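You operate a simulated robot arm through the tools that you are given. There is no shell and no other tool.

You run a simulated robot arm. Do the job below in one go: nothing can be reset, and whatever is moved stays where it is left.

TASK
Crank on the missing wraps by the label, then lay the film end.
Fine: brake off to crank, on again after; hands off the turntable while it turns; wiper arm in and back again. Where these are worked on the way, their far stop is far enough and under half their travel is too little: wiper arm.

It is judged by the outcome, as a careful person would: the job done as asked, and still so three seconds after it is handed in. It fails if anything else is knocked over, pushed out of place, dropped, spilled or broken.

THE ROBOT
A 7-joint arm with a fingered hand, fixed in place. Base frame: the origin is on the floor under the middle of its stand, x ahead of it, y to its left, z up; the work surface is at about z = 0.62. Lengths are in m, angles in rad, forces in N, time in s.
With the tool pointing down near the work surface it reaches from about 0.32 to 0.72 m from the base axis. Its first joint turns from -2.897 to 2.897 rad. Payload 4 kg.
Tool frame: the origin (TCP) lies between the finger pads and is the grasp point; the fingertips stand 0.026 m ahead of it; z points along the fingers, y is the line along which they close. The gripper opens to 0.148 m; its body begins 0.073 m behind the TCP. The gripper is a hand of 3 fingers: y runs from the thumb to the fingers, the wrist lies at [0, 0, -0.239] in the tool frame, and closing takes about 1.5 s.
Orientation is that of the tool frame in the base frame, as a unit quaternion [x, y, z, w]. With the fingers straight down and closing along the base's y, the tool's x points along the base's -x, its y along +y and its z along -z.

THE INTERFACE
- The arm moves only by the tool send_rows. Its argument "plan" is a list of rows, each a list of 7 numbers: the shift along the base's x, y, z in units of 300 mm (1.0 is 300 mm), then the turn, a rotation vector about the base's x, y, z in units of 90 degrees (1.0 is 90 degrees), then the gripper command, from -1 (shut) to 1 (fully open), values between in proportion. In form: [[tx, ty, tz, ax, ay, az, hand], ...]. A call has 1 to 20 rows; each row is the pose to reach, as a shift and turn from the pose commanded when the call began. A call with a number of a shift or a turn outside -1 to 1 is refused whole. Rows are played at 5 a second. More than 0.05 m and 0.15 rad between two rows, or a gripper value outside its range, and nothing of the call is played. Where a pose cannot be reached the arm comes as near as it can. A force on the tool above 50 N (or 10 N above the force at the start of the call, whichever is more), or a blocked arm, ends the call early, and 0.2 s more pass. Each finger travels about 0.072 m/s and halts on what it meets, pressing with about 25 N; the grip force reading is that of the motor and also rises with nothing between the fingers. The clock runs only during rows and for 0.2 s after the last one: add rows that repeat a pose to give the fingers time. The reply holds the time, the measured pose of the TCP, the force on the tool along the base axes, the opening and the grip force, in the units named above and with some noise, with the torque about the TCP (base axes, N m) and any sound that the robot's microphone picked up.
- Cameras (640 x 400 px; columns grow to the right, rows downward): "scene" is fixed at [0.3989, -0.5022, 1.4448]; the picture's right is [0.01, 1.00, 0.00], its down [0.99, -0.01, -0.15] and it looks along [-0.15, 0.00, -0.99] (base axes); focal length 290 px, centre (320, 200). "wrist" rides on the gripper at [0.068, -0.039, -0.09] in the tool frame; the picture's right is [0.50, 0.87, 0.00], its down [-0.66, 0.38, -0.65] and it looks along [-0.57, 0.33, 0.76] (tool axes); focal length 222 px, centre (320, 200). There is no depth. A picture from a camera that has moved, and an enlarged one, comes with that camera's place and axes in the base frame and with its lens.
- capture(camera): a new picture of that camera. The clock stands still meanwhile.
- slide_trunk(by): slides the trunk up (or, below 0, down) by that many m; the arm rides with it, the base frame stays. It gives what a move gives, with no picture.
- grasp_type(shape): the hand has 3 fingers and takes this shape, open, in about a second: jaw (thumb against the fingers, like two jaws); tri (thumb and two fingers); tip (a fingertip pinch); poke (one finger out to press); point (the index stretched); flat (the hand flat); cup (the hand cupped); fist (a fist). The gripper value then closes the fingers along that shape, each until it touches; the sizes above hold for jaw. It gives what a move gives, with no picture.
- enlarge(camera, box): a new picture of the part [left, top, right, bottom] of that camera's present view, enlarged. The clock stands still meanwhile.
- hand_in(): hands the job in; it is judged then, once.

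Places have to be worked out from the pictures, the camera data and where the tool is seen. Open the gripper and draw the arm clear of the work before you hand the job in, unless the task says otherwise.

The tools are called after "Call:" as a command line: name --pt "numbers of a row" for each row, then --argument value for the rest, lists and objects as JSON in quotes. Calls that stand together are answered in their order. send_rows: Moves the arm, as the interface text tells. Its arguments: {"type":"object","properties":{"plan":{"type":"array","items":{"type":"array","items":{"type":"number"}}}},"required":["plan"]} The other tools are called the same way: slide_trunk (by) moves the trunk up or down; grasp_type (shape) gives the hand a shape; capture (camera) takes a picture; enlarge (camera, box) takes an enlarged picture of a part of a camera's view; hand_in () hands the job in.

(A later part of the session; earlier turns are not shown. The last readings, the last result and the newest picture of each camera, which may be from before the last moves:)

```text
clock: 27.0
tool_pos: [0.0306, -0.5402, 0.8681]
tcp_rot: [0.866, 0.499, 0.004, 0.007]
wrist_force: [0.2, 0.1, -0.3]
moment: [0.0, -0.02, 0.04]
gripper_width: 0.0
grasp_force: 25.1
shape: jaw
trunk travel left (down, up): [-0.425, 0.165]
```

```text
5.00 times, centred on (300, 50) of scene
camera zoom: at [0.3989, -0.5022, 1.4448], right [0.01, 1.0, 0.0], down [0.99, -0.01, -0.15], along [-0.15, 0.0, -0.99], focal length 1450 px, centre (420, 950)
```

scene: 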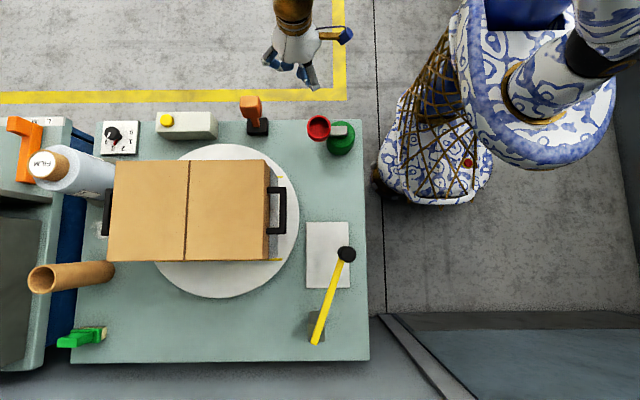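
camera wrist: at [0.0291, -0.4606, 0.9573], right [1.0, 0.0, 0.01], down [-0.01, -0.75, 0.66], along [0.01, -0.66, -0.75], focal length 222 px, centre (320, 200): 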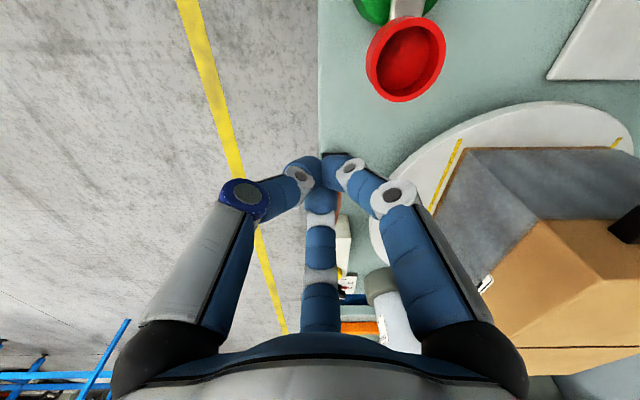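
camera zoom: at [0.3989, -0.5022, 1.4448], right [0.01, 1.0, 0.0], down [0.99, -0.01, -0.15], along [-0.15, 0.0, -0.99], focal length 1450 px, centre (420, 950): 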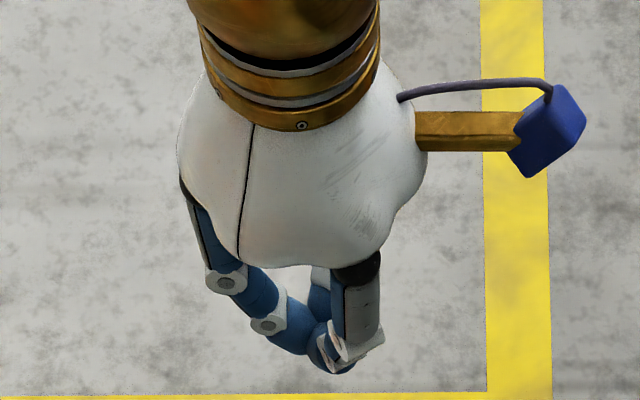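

Shut, the jaw makes a compact centred tip, good for pushing the lever. I move it shut to the -x side of the brake head, staying about 4 cm clear of it.

Call:
send_rows --pt "-0.09 -0.06 -0.05 0 0 0 -1" --pt "-0.18 -0.12 -0.1 0 0 0 -1" --pt "-0.26 -0.2 -0.15 0 0 0 -1" --pt "-0.27 -0.3 -0.22 0 0 0 -1" --pt "-0.27 -0.4 -0.3 0 0 0 -1" --pt "-0.27 -0.46 -0.38 0 0 0 -1" --pt "-0.27 -0.46 -0.38 0 0 0 -1"

Call:
capture --camera "wrist"

Call:
enlarge --camera "scene" --box '[200, 60, 340, 150]'

```text
clock: 28.6
tool_pos: [-0.0472, -0.6573, 0.7567]
tcp_rot: [0.867, 0.498, 0.002, 0.006]
wrist_force: [0.2, -0.1, 0.4]
moment: [0.0, 0.0, -0.02]
gripper_width: 0.0
grasp_force: 24.4
shape: jaw
out of reach, approached as far as the arm can: row 5, 6, 7
trunk travel left (down, up): [-0.425, 0.165]
```

```text
taken
camera wrist: at [-0.0471, -0.5767, 0.8451], right [1.0, 0.0, 0.01], down [-0.01, -0.75, 0.66], along [0.01, -0.66, -0.75], focal length 222 px, centre (320, 200)
```

wrist: 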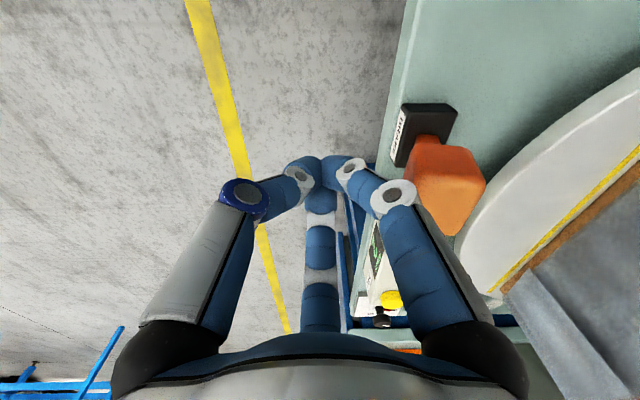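

```text
4.44 times, centred on (270, 105) of scene
camera zoom: at [0.3989, -0.5022, 1.4448], right [0.01, 1.0, 0.0], down [0.99, -0.01, -0.15], along [-0.15, 0.0, -0.99], focal length 1289 px, centre (542, 622)
```

zoom: 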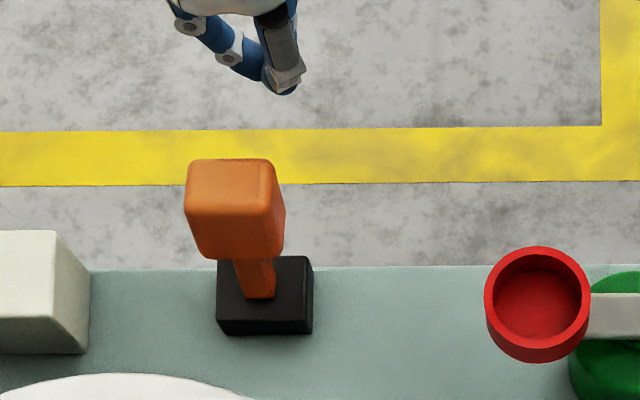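

At this height the arm stops at about 0.66 m radius, just short of the lever. I back off a little and raise the trunk for a better working height.

Call:
send_rows --pt "0 0.1 0.05 0 0 0 -1" --pt "0 0.2 0.1 0 0 0 -1" --pt "0 0.2 0.1 0 0 0 -1"

Call:
slide_trunk --by 0.12

```text
clock: 29.4
tool_pos: [-0.046, -0.5965, 0.7855]
tcp_rot: [0.867, 0.499, 0.003, 0.006]
wrist_force: [-0.1, 0.0, -0.2]
moment: [-0.02, 0.01, 0.01]
gripper_width: 0.0002
grasp_force: 25.4
shape: jaw
trunk travel left (down, up): [-0.425, 0.165]
```

```text
clock: 30.9
tool_pos: [-0.0469, -0.5965, 0.9053]
tcp_rot: [0.867, 0.499, 0.003, 0.007]
wrist_force: [-0.2, -0.2, -0.4]
moment: [-0.02, 0.03, 0.02]
gripper_width: 0.0
grasp_force: 25.0
shape: jaw
trunk travel left (down, up): [-0.545, 0.045]
```

The trunk is up 0.12 m. I bring the shut hand down and out to the lever's -x side again.

Call:
send_rows --pt "0 0 -0.15 0 0 0 -1" --pt "0 0 -0.3 0 0 0 -1" --pt "0 0 -0.42 0 0 0 -1" --pt "0 -0.1 -0.48 0 0 0 -1" --pt "0 -0.2 -0.5 0 0 0 -1" --pt "0 -0.28 -0.5 0 0 0 -1" --pt "0 -0.28 -0.5 0 0 0 -1"

Call:
capture --camera "wrist"

Call:
enlarge --camera "scene" --box '[200, 60, 340, 150]'

```text
clock: 32.5
tool_pos: [-0.047, -0.645, 0.7591]
tcp_rot: [0.867, 0.498, 0.003, 0.008]
wrist_force: [0.5, -0.4, 1.0]
moment: [-0.03, 0.0, 0.02]
gripper_width: 0.0
grasp_force: 25.1
shape: jaw
out of reach, approached as far as the arm can: row 5, 6, 7
trunk travel left (down, up): [-0.545, 0.045]
```

```text
taken
camera wrist: at [-0.0483, -0.5656, 0.849], right [1.0, 0.0, 0.01], down [-0.01, -0.75, 0.66], along [0.01, -0.66, -0.75], focal length 222 px, centre (320, 200)
```

wrist: 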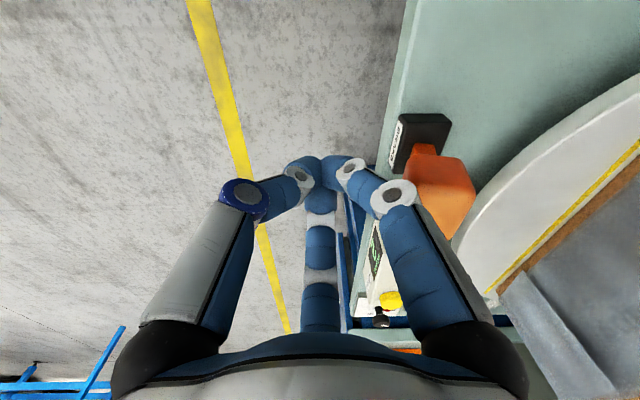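

```text
4.44 times, centred on (270, 105) of scene
camera zoom: at [0.3989, -0.5022, 1.4448], right [0.01, 1.0, 0.0], down [0.99, -0.01, -0.15], along [-0.15, 0.0, -0.99], focal length 1289 px, centre (542, 622)
```

zoom: 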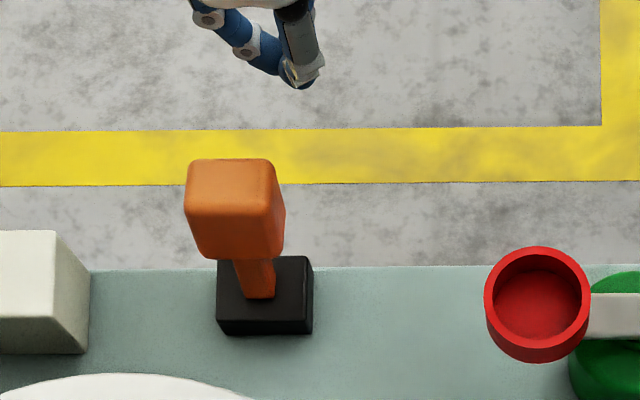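

Raising the trunk made the reach slightly worse, so I lift the hand, put the trunk back, and will instead tilt the fingers outward to gain reach.

Call:
send_rows --pt "0 0.1 0.1 0 0 0 -1" --pt "0 0.2 0.24 0 0 0 -1" --pt "0 0.2 0.4 0 0 0 -1" --pt "0 0.2 0.5 0 0 0 -1" --pt "0 0.2 0.5 0 0 0 -1"

Call:
slide_trunk --by -0.12

```text
refused: row 2 steps farther than a row can; nothing moved
```

```text
clock: 34.0
tool_pos: [-0.0485, -0.6452, 0.6409]
tcp_rot: [0.867, 0.499, 0.002, 0.006]
wrist_force: [0.9, 0.4, -0.3]
moment: [0.0, -0.01, 0.0]
gripper_width: 0.0
grasp_force: 25.0
shape: jaw
trunk travel left (down, up): [-0.425, 0.165]
```

The lift was refused for a too-large step, but the trunk slid down anyway, so the hand is now low beside the bench. Force readings are near zero; I check by picture that nothing was touched.

Call:
capture --camera "wrist"

Call:
enlarge --camera "scene" --box '[200, 60, 340, 150]'

```text
taken
camera wrist: at [-0.0483, -0.5658, 0.7292], right [1.0, 0.0, 0.01], down [-0.01, -0.75, 0.66], along [0.01, -0.66, -0.75], focal length 222 px, centre (320, 200)
```

wrist: 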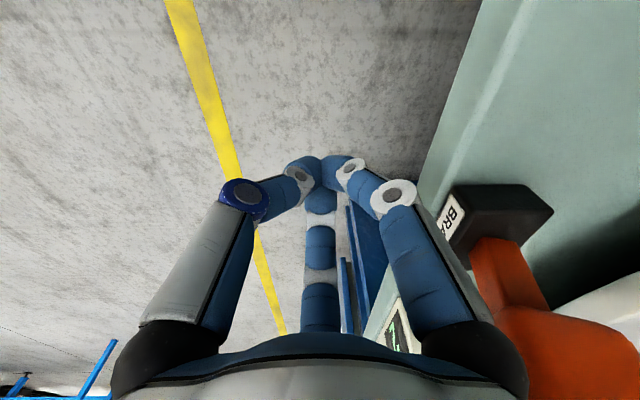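

```text
4.44 times, centred on (270, 105) of scene
camera zoom: at [0.3989, -0.5022, 1.4448], right [0.01, 1.0, 0.0], down [0.99, -0.01, -0.15], along [-0.15, 0.0, -0.99], focal length 1289 px, centre (542, 622)
```

zoom: 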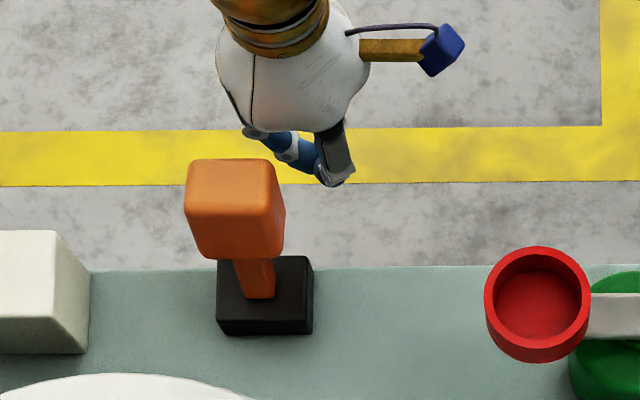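

Nothing moved; the lever stands as before. I draw the hand away in -x and +y first and then lift it.

Call:
send_rows --pt "-0.08 0.1 0 0 0 0 -1" --pt "-0.08 0.2 0.05 0 0 0 -1" --pt "-0.08 0.2 0.2 0 0 0 -1" --pt "-0.08 0.2 0.35 0 0 0 -1" --pt "-0.08 0.2 0.5 0 0 0 -1" --pt "-0.08 0.2 0.5 0 0 0 -1"

```text
clock: 35.4
tool_pos: [-0.0716, -0.5865, 0.7902]
tcp_rot: [0.867, 0.498, 0.003, 0.007]
wrist_force: [0.1, 0.3, 0.6]
moment: [0.02, 0.01, -0.02]
gripper_width: 0.0
grasp_force: 24.6
shape: jaw
trunk travel left (down, up): [-0.425, 0.165]
```

Now I tilt the fingers about 25° outward and go to the lever's -x side.

Call:
send_rows --pt "0 0 0 -0.09 0 0 -1" --pt "0 0 0 -0.18 0 0 -1" --pt "0 -0.05 0 -0.27 0 0 -1" --pt "0.02 -0.15 -0.05 -0.27 0 0 -1" --pt "0.05 -0.25 -0.1 -0.27 0 0 -1" --pt "0.09 -0.3 -0.16 -0.27 0 0 -1" --pt "0.09 -0.3 -0.18 -0.27 0 0 -1" --pt "0.09 -0.3 -0.18 -0.27 0 0 -1"

Call:
capture --camera "wrist"

Call:
enlarge --camera "scene" --box '[200, 60, 340, 150]'

```text
clock: 37.2
tool_pos: [-0.0447, -0.6761, 0.7355]
tcp_rot: [0.846, 0.488, -0.102, 0.189]
wrist_force: [-0.3, -0.2, 0.5]
moment: [0.01, 0.03, -0.02]
gripper_width: 0.0
grasp_force: 24.9
shape: jaw
trunk travel left (down, up): [-0.425, 0.165]
```

```text
taken
camera wrist: at [-0.0462, -0.5655, 0.785], right [1.0, 0.0, 0.01], down [-0.01, -0.41, 0.91], along [0.01, -0.91, -0.41], focal length 222 px, centre (320, 200)
```

wrist: 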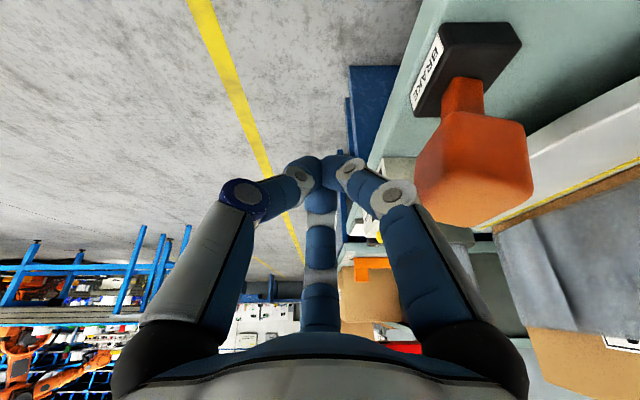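

```text
4.44 times, centred on (270, 105) of scene
camera zoom: at [0.3989, -0.5022, 1.4448], right [0.01, 1.0, 0.0], down [0.99, -0.01, -0.15], along [-0.15, 0.0, -0.99], focal length 1289 px, centre (542, 622)
```

zoom: 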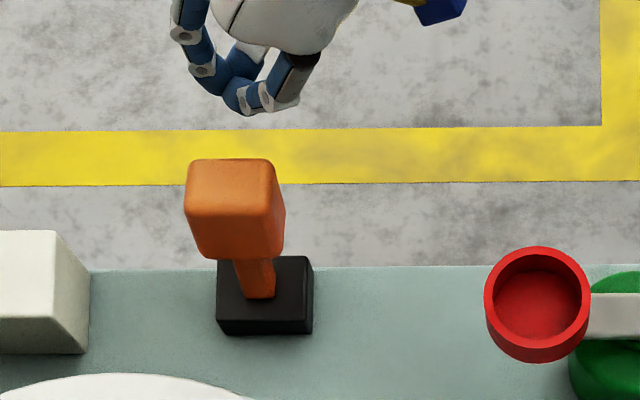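

With the tilt the hand reaches the lever. I push slowly toward +x and watch the force.

Call:
send_rows --pt "0.05 0 0 0 0 0 -1" --pt "0.08 0 0 0 0 0 -1" --pt "0.11 0 0 0 0 0 -1" --pt "0.14 0 0 0 0 0 -1" --pt "0.17 0 0 0 0 0 -1" --pt "0.2 0 0 0 0 0 -1" --pt "0.2 0 0 0 0 0 -1"

Call:
capture --camera "wrist"

Call:
enlarge --camera "scene" --box '[200, 60, 340, 150]'

```text
clock: 38.8
tool_pos: [0.0165, -0.6757, 0.7355]
tcp_rot: [0.845, 0.489, -0.102, 0.189]
wrist_force: [-0.4, 0.7, -0.1]
moment: [0.01, -0.02, 0.01]
gripper_width: 0.0
grasp_force: 25.1
shape: jaw
trunk travel left (down, up): [-0.425, 0.165]
```

```text
taken
camera wrist: at [0.0152, -0.5656, 0.7848], right [1.0, 0.0, 0.01], down [-0.01, -0.41, 0.91], along [0.01, -0.91, -0.41], focal length 222 px, centre (320, 200)
```

wrist: 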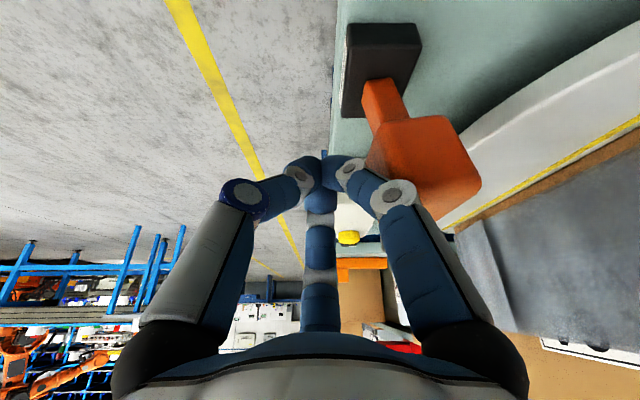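

```text
4.44 times, centred on (270, 105) of scene
camera zoom: at [0.3989, -0.5022, 1.4448], right [0.01, 1.0, 0.0], down [0.99, -0.01, -0.15], along [-0.15, 0.0, -0.99], focal length 1289 px, centre (542, 622)
```

zoom: 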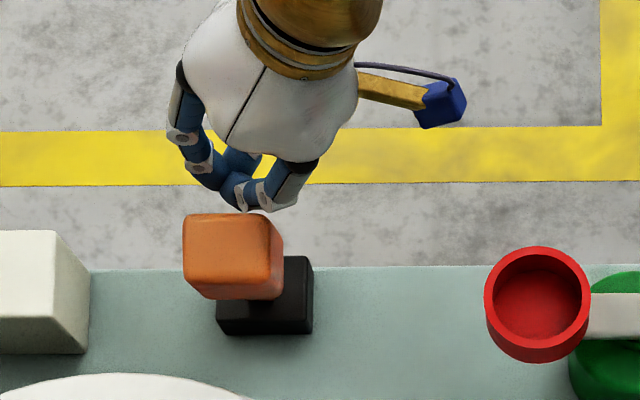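

The lever head has moved about 3 cm and now leans to +x, with little force. I push on gently to find out whether that is its stop.

Call:
send_rows --pt "0.015 0 0 0 0 0 -1" --pt "0.03 0 0 0 0 0 -1" --pt "0.045 0 0 0 0 0 -1" --pt "0.06 0 0 0 0 0 -1" --pt "0.06 0 0 0 0 0 -1"

Call:
capture --camera "wrist"

Call:
enlarge --camera "scene" --box '[200, 60, 340, 150]'

```text
clock: 40.0
tool_pos: [0.0323, -0.6753, 0.737]
tcp_rot: [0.846, 0.487, -0.103, 0.189]
wrist_force: [-11.8, 0.8, 0.0]
moment: [-0.06, -0.15, 0.29]
gripper_width: 0.0001
grasp_force: 25.3
shape: jaw
trunk travel left (down, up): [-0.425, 0.165]
```

```text
taken
camera wrist: at [0.0309, -0.5659, 0.7851], right [1.0, 0.0, 0.01], down [-0.01, -0.41, 0.91], along [0.0, -0.91, -0.41], focal length 222 px, centre (320, 200)
```

wrist: 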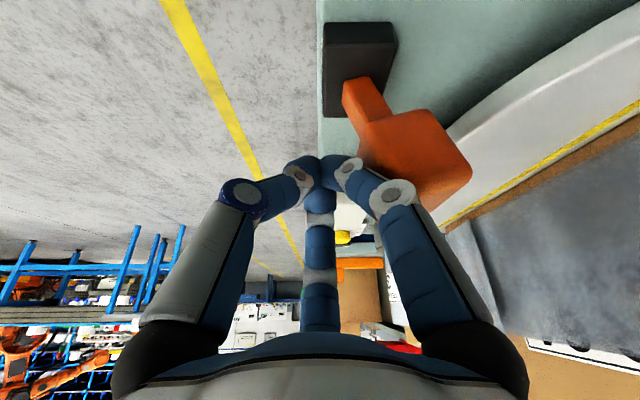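

```text
4.44 times, centred on (270, 105) of scene
camera zoom: at [0.3989, -0.5022, 1.4448], right [0.01, 1.0, 0.0], down [0.99, -0.01, -0.15], along [-0.15, 0.0, -0.99], focal length 1289 px, centre (542, 622)
```

zoom: 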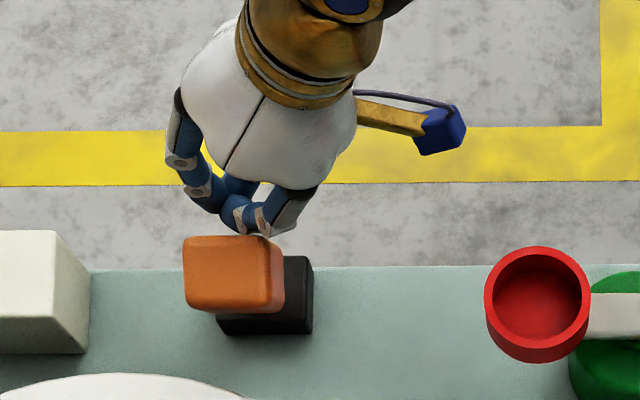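

Resistance of about 12 N has appeared. I press a few millimetres more to tell a stop from friction.

Call:
send_rows --pt "0.01 0 0 0 0 0 -1" --pt "0.02 0 0 0 0 0 -1" --pt "0.03 0 0 0 0 0 -1" --pt "0.03 0 0 0 0 0 -1"

Call:
enlarge --camera "scene" --box '[200, 60, 340, 150]'

```text
clock: 41.0
tool_pos: [0.0369, -0.6752, 0.7364]
tcp_rot: [0.847, 0.486, -0.103, 0.189]
wrist_force: [-41.3, 2.2, 7.3]
moment: [0.09, -0.61, 0.95]
gripper_width: 0.0002
grasp_force: 24.9
shape: jaw
trunk travel left (down, up): [-0.425, 0.165]
```

```text
4.44 times, centred on (270, 105) of scene
camera zoom: at [0.3989, -0.5022, 1.4448], right [0.01, 1.0, 0.0], down [0.99, -0.01, -0.15], along [-0.15, 0.0, -0.99], focal length 1289 px, centre (542, 622)
```

zoom: 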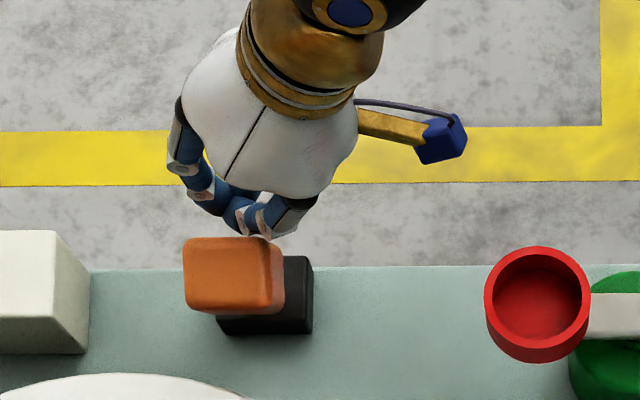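

The force rose to 41 N with no further motion, so the lever is at its stop. I back the hand off in -x and lift clear.

Call:
send_rows --pt "-0.1 0 0 0 0 0 -1" --pt "-0.22 0 0 0 0 0 -1" --pt "-0.3 0.08 0.06 0 0 0 -1" --pt "-0.3 0.2 0.14 0 0 0 -1" --pt "-0.3 0.3 0.25 0 0 0 -1" --pt "-0.3 0.3 0.37 0 0 0 -1" --pt "-0.3 0.3 0.37 0 0 0 -1"

Call:
capture --camera "wrist"

Call:
enlarge --camera "scene" --box '[200, 60, 340, 150]'

```text
clock: 42.6
tool_pos: [-0.0482, -0.5864, 0.8468]
tcp_rot: [0.846, 0.489, -0.102, 0.189]
wrist_force: [-0.3, 0.0, 0.4]
moment: [-0.02, -0.01, -0.02]
gripper_width: 0.0001
grasp_force: 25.1
shape: jaw
trunk travel left (down, up): [-0.425, 0.165]
```

```text
taken
camera wrist: at [-0.0486, -0.4776, 0.8961], right [1.0, 0.0, 0.01], down [-0.01, -0.41, 0.91], along [0.01, -0.91, -0.41], focal length 222 px, centre (320, 200)
```

wrist: 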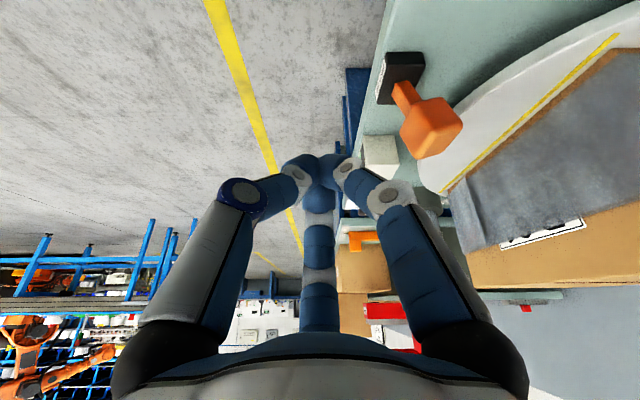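

```text
4.44 times, centred on (270, 105) of scene
camera zoom: at [0.3989, -0.5022, 1.4448], right [0.01, 1.0, 0.0], down [0.99, -0.01, -0.15], along [-0.15, 0.0, -0.99], focal length 1289 px, centre (542, 622)
```

zoom: 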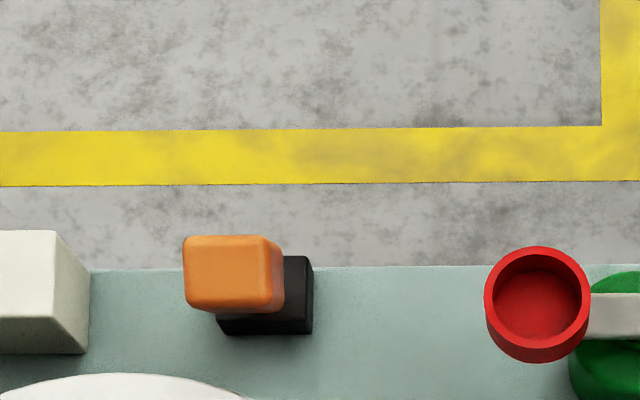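

The lever stays over at +x, so the brake should be off. Before choosing how to drive the crank, I look at the closed fingertip cluster's size against the cup.

Call:
enlarge --camera "wrist" --box '[260, 130, 420, 230]'

Call:
enlarge --camera "scene" --box '[280, 90, 380, 170]'

```text
4.00 times, centred on (340, 180) of wrist
camera zoom: at [-0.0486, -0.4776, 0.8961], right [1.0, 0.0, 0.01], down [-0.01, -0.41, 0.91], along [0.01, -0.91, -0.41], focal length 888 px, centre (240, 280)
```

zoom: 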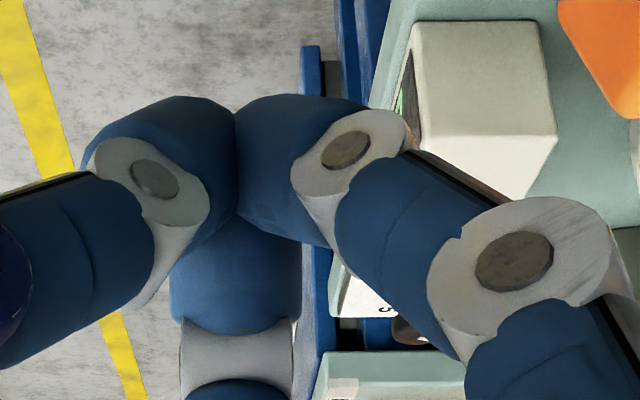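

```text
5.00 times, centred on (330, 130) of scene
camera zoom: at [0.3989, -0.5022, 1.4448], right [0.01, 1.0, 0.0], down [0.99, -0.01, -0.15], along [-0.15, 0.0, -0.99], focal length 1450 px, centre (270, 550)
```

zoom: 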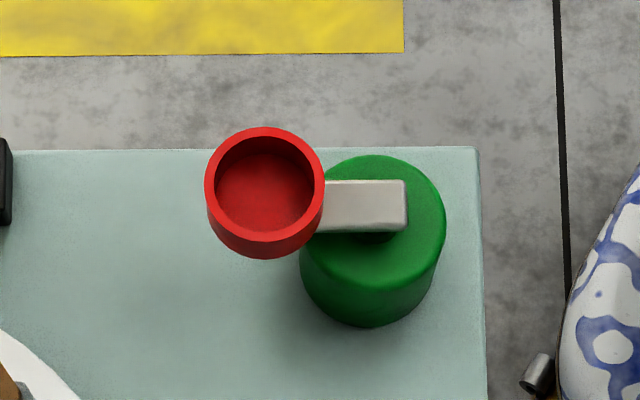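

The cup's inside is about 5 cm across and one finger about 2–3 cm, so I will put the opened hand's thumb into the cup and circle with it, keeping the other fingers away from the carton. First I level the hand and go up over the crank area.

Call:
send_rows --pt "0 0 0.05 0.09 0 0 -1" --pt "0.05 0.03 0.1 0.18 0 0 -1" --pt "0.15 0.08 0.15 0.27 0 0 -1" --pt "0.28 0.14 0.15 0.27 0 0 -1" --pt "0.41 0.2 0.15 0.27 0 0 -1" --pt "0.54 0.27 0.15 0.27 0 0 -1" --pt "0.66 0.35 0.15 0.27 0 0 -1" --pt "0.76 0.43 0.15 0.27 0 0 -1" --pt "0.76 0.43 0.15 0.27 0 0 -1"

Call:
send_rows --pt "0 0 0 0 0 0.09 0" --pt "0 0 0 0 0 0.18 1" --pt "0 0 0 0 0 0.27 1" --pt "0 0 0 0 0 0.36 1" --pt "0 0 0 0 0 0.45 1" --pt "0 0 0 0 0 0.54 1" --pt "0 0 0 0 0 0.63 1" --pt "0 0 0 0 0 0.667 1" --pt "0 0 0 0 0 0.667 1" --pt "0 0 0 0 0 0.667 1"

Call:
capture --camera "wrist"

Call:
capture --camera "scene"

```text
clock: 44.6
tool_pos: [0.1818, -0.4553, 0.8904]
tcp_rot: [0.867, 0.499, 0.003, 0.007]
wrist_force: [0.4, 1.0, 0.1]
moment: [0.01, 0.02, -0.01]
gripper_width: 0.0
grasp_force: 24.8
shape: jaw
trunk travel left (down, up): [-0.425, 0.165]
```

```text
clock: 46.8
tool_pos: [0.1796, -0.4563, 0.8913]
tcp_rot: [0.501, 0.866, 0.006, 0.003]
wrist_force: [0.3, 0.1, -1.0]
moment: [-0.01, -0.02, 0.02]
gripper_width: 0.148
grasp_force: 0.1
shape: jaw
trunk travel left (down, up): [-0.425, 0.165]
```

```text
taken
camera wrist: at [0.1116, -0.4166, 0.9809], right [0.5, 0.87, 0.01], down [0.65, -0.38, 0.66], along [0.58, -0.32, -0.75], focal length 222 px, centre (320, 200)
```

wrist: 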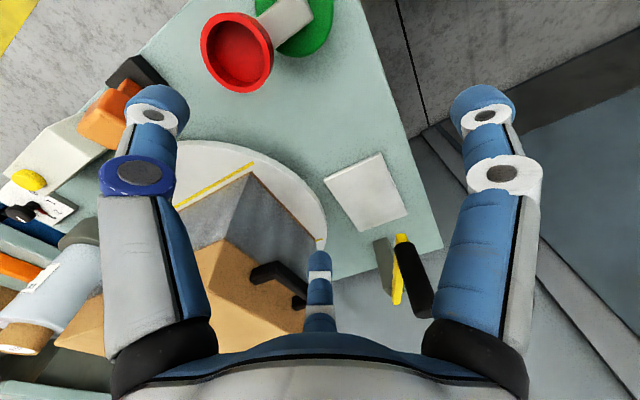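

```text
taken
```

scene: 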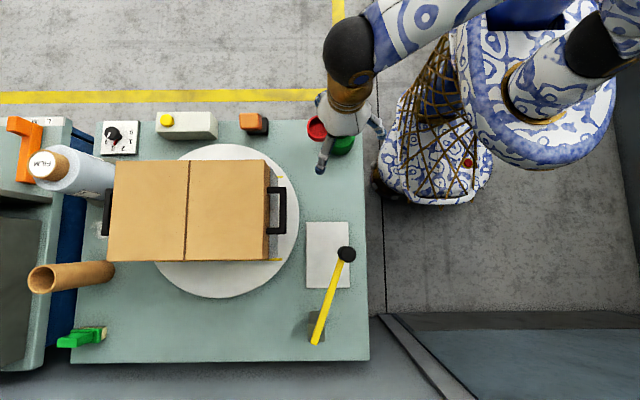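

The cup appears where I computed it, within about 5 mm. I enlarge both views to check the thumb's position over the cup before lowering.

Call:
enlarge --camera "scene" --box '[280, 80, 400, 190]'

Call:
enlarge --camera "wrist" --box '[100, 0, 320, 180]'

```text
3.64 times, centred on (340, 135) of scene
camera zoom: at [0.3989, -0.5022, 1.4448], right [0.01, 1.0, 0.0], down [0.99, -0.01, -0.15], along [-0.15, 0.0, -0.99], focal length 1055 px, centre (247, 436)
```

zoom: 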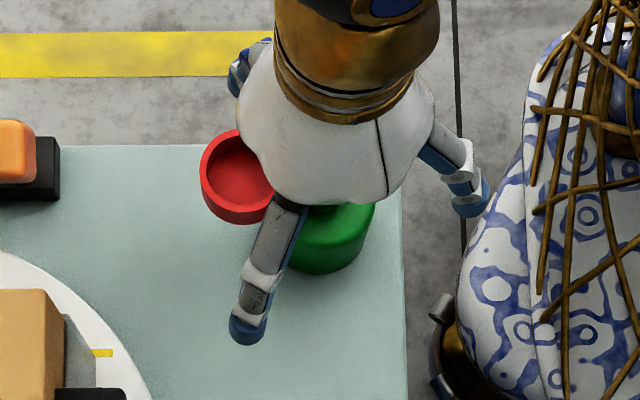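

```text
2.22 times, centred on (210, 90) of wrist
camera zoom: at [0.1116, -0.4166, 0.9809], right [0.5, 0.87, 0.01], down [0.65, -0.38, 0.66], along [0.58, -0.32, -0.75], focal length 494 px, centre (564, 444)
```

zoom: 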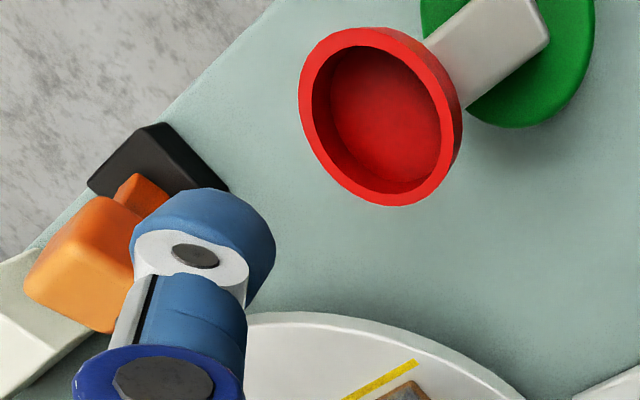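

The thumb lines up with the cup after a small +y shift. I lower until the thumb tip is just above the rim and check again.

Call:
send_rows --pt "0.008 0.013 -0.1 0 0 0 1" --pt "0.008 0.013 -0.2 0 0 0 1" --pt "0.008 0.013 -0.3 0 0 0 1" --pt "0.008 0.013 -0.38 0 0 0 1" --pt "0.008 0.013 -0.38 0 0 0 1"

Call:
capture --camera "wrist"

Call:
enlarge --camera "wrist" --box '[80, 30, 280, 180]'

Call:
enlarge --camera "scene" --box '[280, 80, 400, 190]'

```text
clock: 48.0
tool_pos: [0.1839, -0.4525, 0.7783]
tcp_rot: [0.501, 0.865, 0.006, 0.004]
wrist_force: [-0.7, 0.3, 0.0]
moment: [-0.04, -0.03, 0.01]
gripper_width: 0.1478
grasp_force: 0.0
shape: jaw
trunk travel left (down, up): [-0.425, 0.165]
```

```text
taken
camera wrist: at [0.115, -0.4119, 0.867], right [0.5, 0.86, 0.01], down [0.65, -0.38, 0.66], along [0.58, -0.32, -0.75], focal length 222 px, centre (320, 200)
```

wrist: 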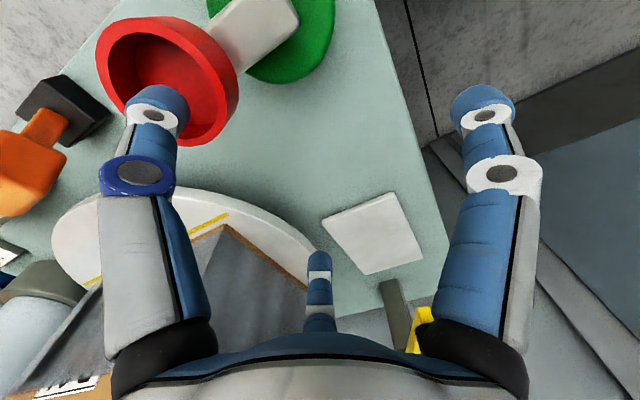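

```text
2.67 times, centred on (180, 105) of wrist
camera zoom: at [0.115, -0.4119, 0.867], right [0.5, 0.86, 0.01], down [0.65, -0.38, 0.66], along [0.58, -0.32, -0.75], focal length 592 px, centre (693, 453)
```

zoom: 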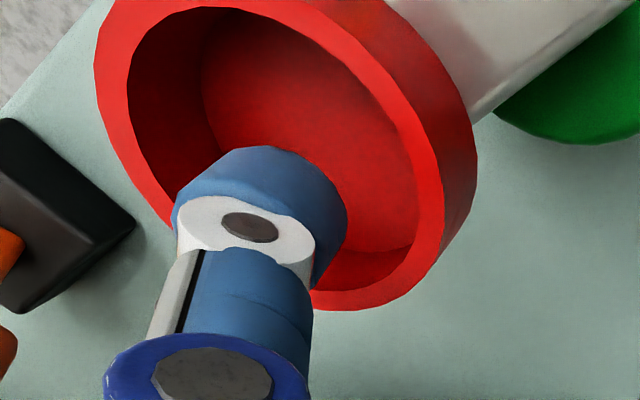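

```text
3.64 times, centred on (340, 135) of scene
camera zoom: at [0.3989, -0.5022, 1.4448], right [0.01, 1.0, 0.0], down [0.99, -0.01, -0.15], along [-0.15, 0.0, -0.99], focal length 1055 px, centre (247, 436)
```

zoom: 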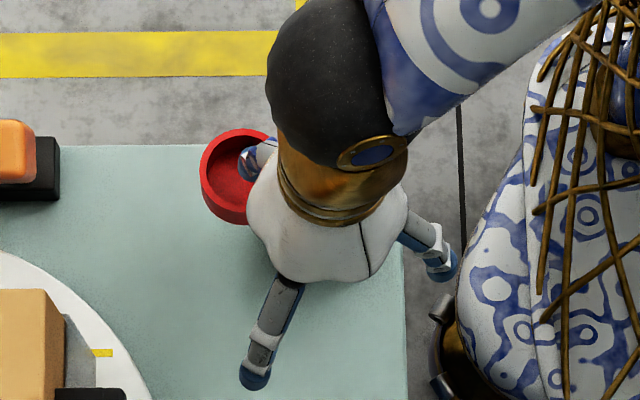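

The thumb tip is about 1.5 cm above the rim and within 5 mm of the cup's centre. I correct those few millimetres and insert it slowly.

Call:
send_rows --pt "-0.01 -0.012 -0.03 0 0 0 1" --pt "-0.01 -0.012 -0.06 0 0 0 1" --pt "-0.01 -0.012 -0.08 0 0 0 1" --pt "-0.01 -0.012 -0.1 0 0 0 1" --pt "-0.01 -0.012 -0.1 0 0 0 1"

Call:
capture --camera "wrist"

Call:
enlarge --camera "scene" --box '[280, 80, 400, 190]'

```text
clock: 49.2
tool_pos: [0.1794, -0.4562, 0.7484]
tcp_rot: [0.501, 0.866, 0.005, 0.004]
wrist_force: [-0.2, -0.5, -0.2]
moment: [0.04, -0.01, 0.0]
gripper_width: 0.1479
grasp_force: 0.1
shape: jaw
trunk travel left (down, up): [-0.425, 0.165]
```

```text
taken
camera wrist: at [0.1113, -0.4153, 0.8374], right [0.5, 0.86, 0.01], down [0.65, -0.38, 0.66], along [0.58, -0.32, -0.75], focal length 222 px, centre (320, 200)
```

wrist: 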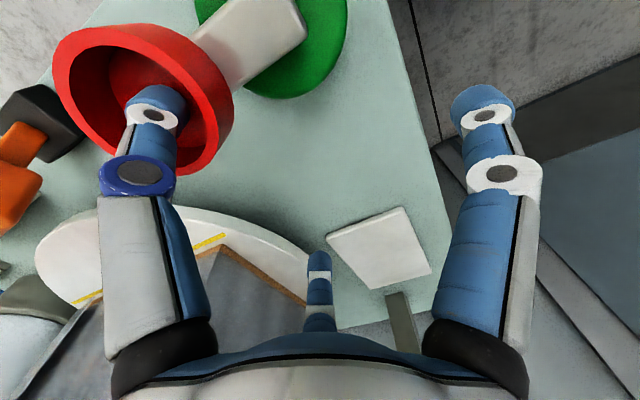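

```text
3.64 times, centred on (340, 135) of scene
camera zoom: at [0.3989, -0.5022, 1.4448], right [0.01, 1.0, 0.0], down [0.99, -0.01, -0.15], along [-0.15, 0.0, -0.99], focal length 1055 px, centre (247, 436)
```

zoom: 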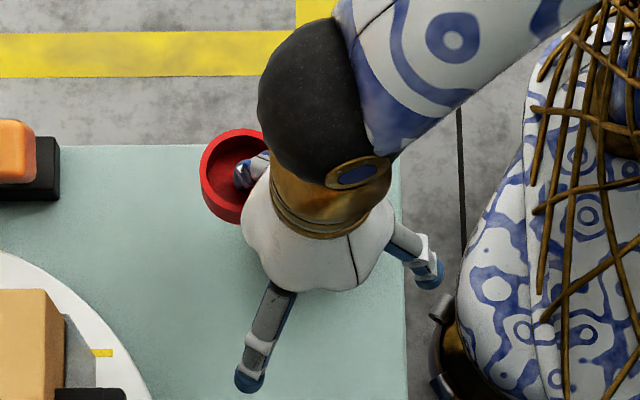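

The thumb is in the cup with no contact force. I go a little deeper so that it holds well against the wall.

Call:
send_rows --pt "0 0 -0.01 0 0 0 1" --pt "0 0 -0.02 0 0 0 1" --pt "0 0 -0.02 0 0 0 1"

Call:
enlarge --camera "wrist" --box '[40, 0, 260, 180]'

```text
clock: 50.0
tool_pos: [0.1804, -0.4547, 0.7432]
tcp_rot: [0.501, 0.866, 0.005, 0.004]
wrist_force: [4.6, 6.4, 18.4]
moment: [-0.68, 1.33, -0.28]
gripper_width: 0.1479
grasp_force: 0.0
shape: jaw
trunk travel left (down, up): [-0.425, 0.165]
```

```text
2.22 times, centred on (150, 90) of wrist
camera zoom: at [0.1118, -0.415, 0.8323], right [0.5, 0.87, 0.01], down [0.65, -0.38, 0.66], along [0.58, -0.33, -0.75], focal length 494 px, centre (698, 444)
```

zoom: 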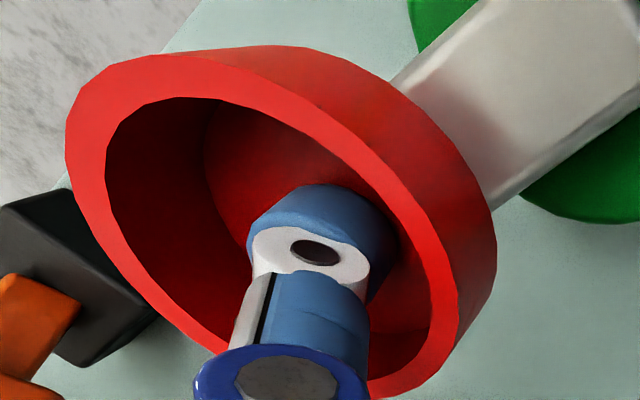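

The tip touches the cup's floor (18 N up). I ease up 3 mm and make a small clockwise test push, toward -x, to see which way the turntable goes.

Call:
send_rows --pt "0 0 0.01 0 0 0 1" --pt "-0.015 0 0.012 0 0 0 1" --pt "-0.03 0 0.012 0 0 0 1" --pt "-0.045 0 0.012 0 0 0 1" --pt "-0.06 0 0.012 0 0 0 1" --pt "-0.08 0 0.012 0 0 0 1" --pt "-0.1 0 0.012 0 0 0 1" --pt "-0.1 0 0.012 0 0 0 1"

Call:
capture --camera "scene"

Call:
capture --camera "wrist"

```text
clock: 51.8
tool_pos: [0.1502, -0.4555, 0.7447]
tcp_rot: [0.501, 0.865, 0.006, 0.004]
wrist_force: [0.0, 0.8, 1.9]
moment: [-0.03, 0.09, -0.04]
gripper_width: 0.1476
grasp_force: 0.1
shape: jaw
trunk travel left (down, up): [-0.425, 0.165]
```

```text
taken
```

scene: 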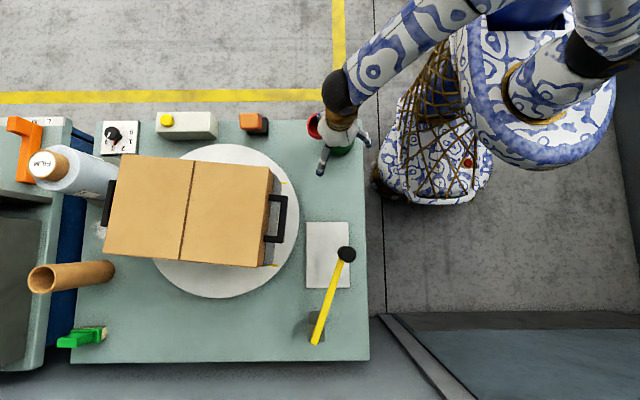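

```text
taken
camera wrist: at [0.0808, -0.4169, 0.8349], right [0.5, 0.86, 0.01], down [0.65, -0.38, 0.66], along [0.57, -0.32, -0.75], focal length 222 px, centre (320, 200)
```

wrist: 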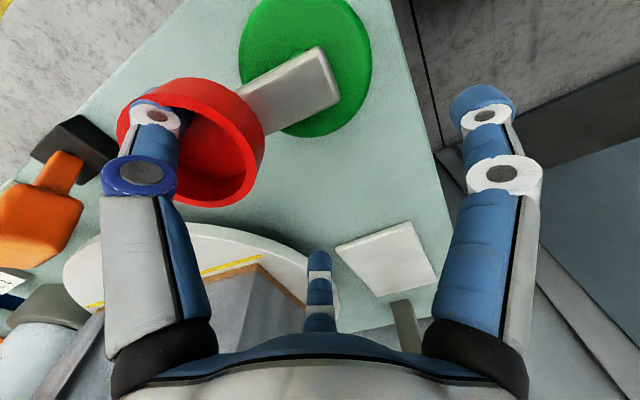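

The carton turned clockwise by about 5°, the wrapping direction that pulls film off the roll, and the brake is clearly off. I measure the cup and hub in the new wrist view to pin down the crank circle.

Call:
enlarge --camera "wrist" --box '[100, 0, 390, 220]'

Call:
enlarge --camera "scene" --box '[90, 130, 310, 310]'

```text
1.82 times, centred on (245, 110) of wrist
camera zoom: at [0.0808, -0.4169, 0.8349], right [0.5, 0.86, 0.01], down [0.65, -0.38, 0.66], along [0.57, -0.32, -0.75], focal length 404 px, centre (456, 364)
```

zoom: 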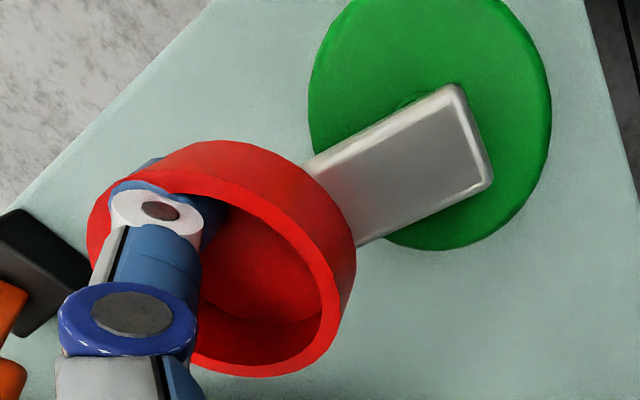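

```text
2.22 times, centred on (200, 220) of scene
camera zoom: at [0.3989, -0.5022, 1.4448], right [0.01, 1.0, 0.0], down [0.99, -0.01, -0.15], along [-0.15, 0.0, -0.99], focal length 645 px, centre (587, 156)
```

zoom: 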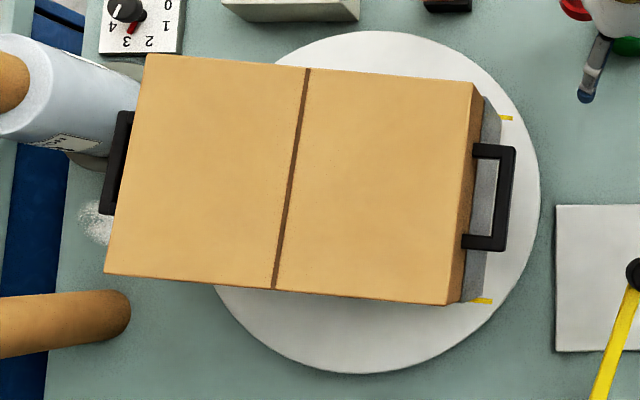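

The bar has turned only about 6° while the hand moved 3 cm, so the thumb may be at the rim's edge. I zoom in closely on the thumb and cup.

Call:
enlarge --camera "wrist" --box '[110, 60, 230, 160]'

Call:
enlarge --camera "scene" --box '[290, 90, 380, 170]'

```text
4.00 times, centred on (170, 110) of wrist
camera zoom: at [0.0808, -0.4169, 0.8349], right [0.5, 0.86, 0.01], down [0.65, -0.38, 0.66], along [0.57, -0.32, -0.75], focal length 888 px, centre (920, 560)
```

zoom: 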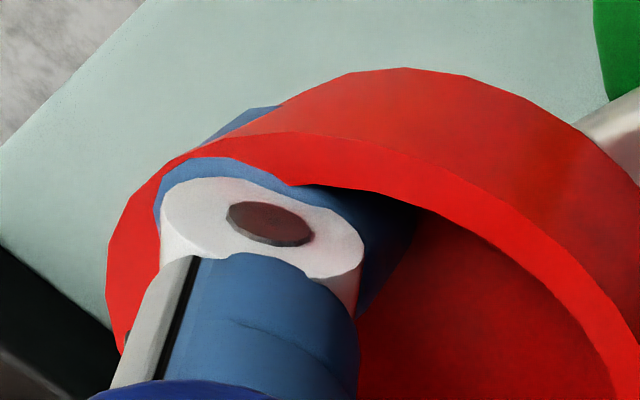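

```text
5.00 times, centred on (335, 130) of scene
camera zoom: at [0.3989, -0.5022, 1.4448], right [0.01, 1.0, 0.0], down [0.99, -0.01, -0.15], along [-0.15, 0.0, -0.99], focal length 1450 px, centre (245, 550)
```

zoom: 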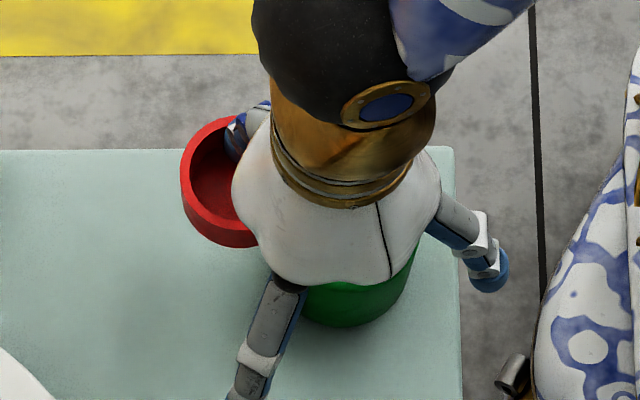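

The finger drives the cup well enough; it just leads the cup by about 18°. I now follow the crank circle (centre about (0.10, -0.437), radius ~6.5 cm) clockwise for another 60° and check.

Call:
send_rows --pt "-0.0157 0.0177 0 0 0 0 1" --pt "-0.0353 0.0303 0 0 0 0 1" --pt "-0.0533 0.045 0 0 0 0 1" --pt "-0.07 0.0617 0 0 0 0 1" --pt "-0.0847 0.0797 0 0 0 0 1" --pt "-0.0973 0.0993 0 0 0 0 1" --pt "-0.108 0.1203 0 0 0 0 1" --pt "-0.1163 0.142 0 0 0 0 1" --pt "-0.1223 0.1647 0 0 0 0 1" --pt "-0.126 0.1877 0 0 0 0 1"

Call:
capture --camera "scene"

Call:
capture --camera "wrist"

```text
clock: 54.0
tool_pos: [0.1106, -0.3992, 0.7452]
tcp_rot: [0.501, 0.865, 0.006, 0.004]
wrist_force: [0.4, 0.8, 0.6]
moment: [-0.01, 0.03, 0.01]
gripper_width: 0.1476
grasp_force: 0.0
shape: jaw
trunk travel left (down, up): [-0.425, 0.165]
```

```text
taken
```

scene: 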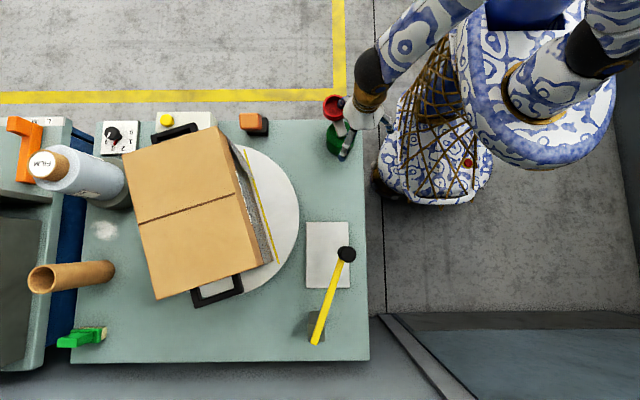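

```text
taken
camera wrist: at [0.0426, -0.3602, 0.8352], right [0.5, 0.86, 0.01], down [0.65, -0.39, 0.66], along [0.57, -0.32, -0.75], focal length 222 px, centre (320, 200)
```

wrist: 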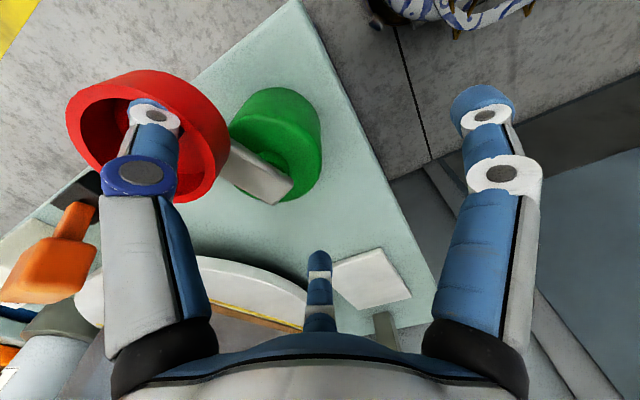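

The turntable has turned 75° for about 75° of crank, so it is 1:1 and one full crank turn is needed. I keep circling clockwise.

Call:
send_rows --pt "0.0027 0.0233 0 0 0 0 1" --pt "0.004 0.0467 0 0 0 0 1" --pt "0.0077 0.0697 0 0 0 0 1" --pt "0.0137 0.0923 0 0 0 0 1" --pt "0.022 0.114 0 0 0 0 1" --pt "0.0327 0.135 0 0 0 0 1" --pt "0.0453 0.1547 0 0 0 0 1" --pt "0.06 0.1727 0 0 0 0 1" --pt "0.0767 0.1893 0 0 0 0 1" --pt "0.0947 0.204 0 0 0 0 1"

Call:
capture --camera "scene"

Call:
capture --camera "wrist"

```text
clock: 56.2
tool_pos: [0.1376, -0.3362, 0.7447]
tcp_rot: [0.503, 0.864, 0.008, 0.003]
wrist_force: [3.1, -9.4, 2.0]
moment: [-0.12, 0.1, 0.74]
gripper_width: 0.1478
grasp_force: 0.1
shape: jaw
trunk travel left (down, up): [-0.425, 0.165]
```

```text
taken
```

scene: 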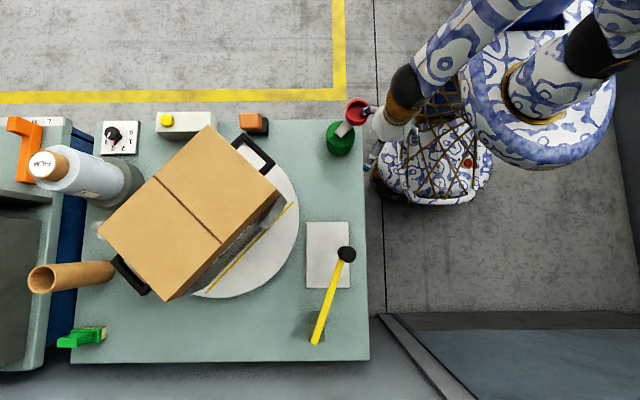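

```text
taken
camera wrist: at [0.0701, -0.2974, 0.8345], right [0.51, 0.86, 0.02], down [0.65, -0.39, 0.66], along [0.57, -0.32, -0.75], focal length 222 px, centre (320, 200)
```

wrist: 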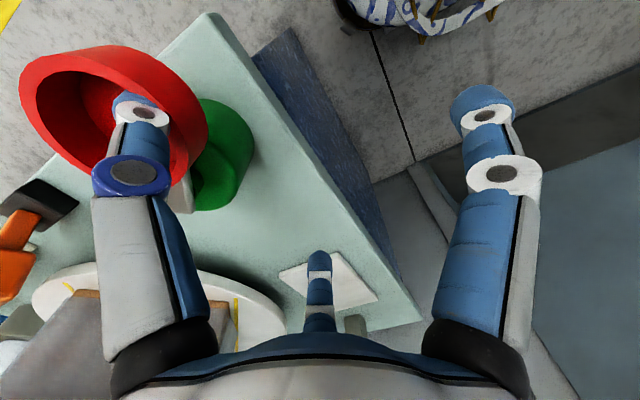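

The turntable is at about 135°. The force shows the finger running a few millimetres too far out, so I tighten the circle slightly and go on.

Call:
send_rows --pt "0.03 -0.009 0 0 0 0 1" --pt "0.0503 0.0013 0 0 0 0 1" --pt "0.0713 0.0093 0 0 0 0 1" --pt "0.0933 0.0153 0 0 0 0 1" --pt "0.1157 0.0187 0 0 0 0 1" --pt "0.1383 0.02 0 0 0 0 1" --pt "0.161 0.0187 0 0 0 0 1" --pt "0.1833 0.0153 0 0 0 0 1" --pt "0.2053 0.0093 0 0 0 0 1" --pt "0.2263 0.0013 0 0 0 0 1" --pt "0.2467 -0.009 0 0 0 0 1" --pt "0.2657 -0.0213 0 0 0 0 1"

Call:
capture --camera "scene"

Call:
capture --camera "wrist"

```text
clock: 58.8
tool_pos: [0.2205, -0.3447, 0.7455]
tcp_rot: [0.501, 0.866, 0.005, 0.006]
wrist_force: [-5.0, -4.5, 0.8]
moment: [-0.05, 0.08, 0.09]
gripper_width: 0.1479
grasp_force: 0.0
shape: jaw
trunk travel left (down, up): [-0.425, 0.165]
```

```text
taken
```

scene: 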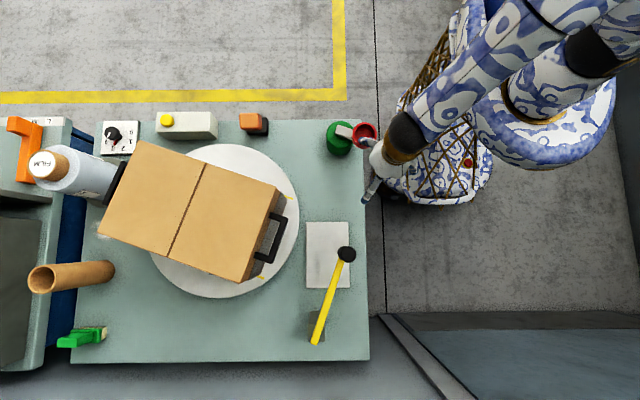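

```text
taken
camera wrist: at [0.1524, -0.3056, 0.8349], right [0.5, 0.87, 0.01], down [0.65, -0.38, 0.66], along [0.58, -0.32, -0.75], focal length 222 px, centre (320, 200)
```

wrist: 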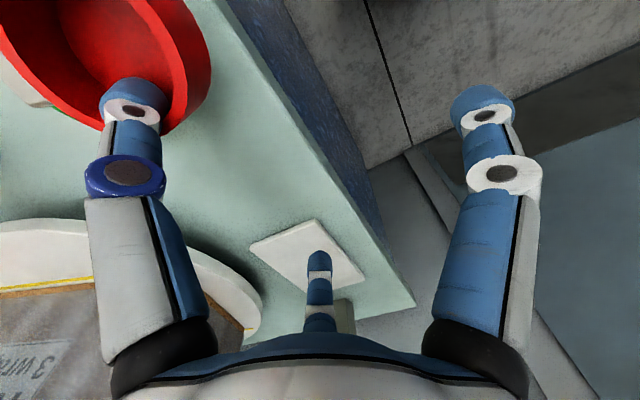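

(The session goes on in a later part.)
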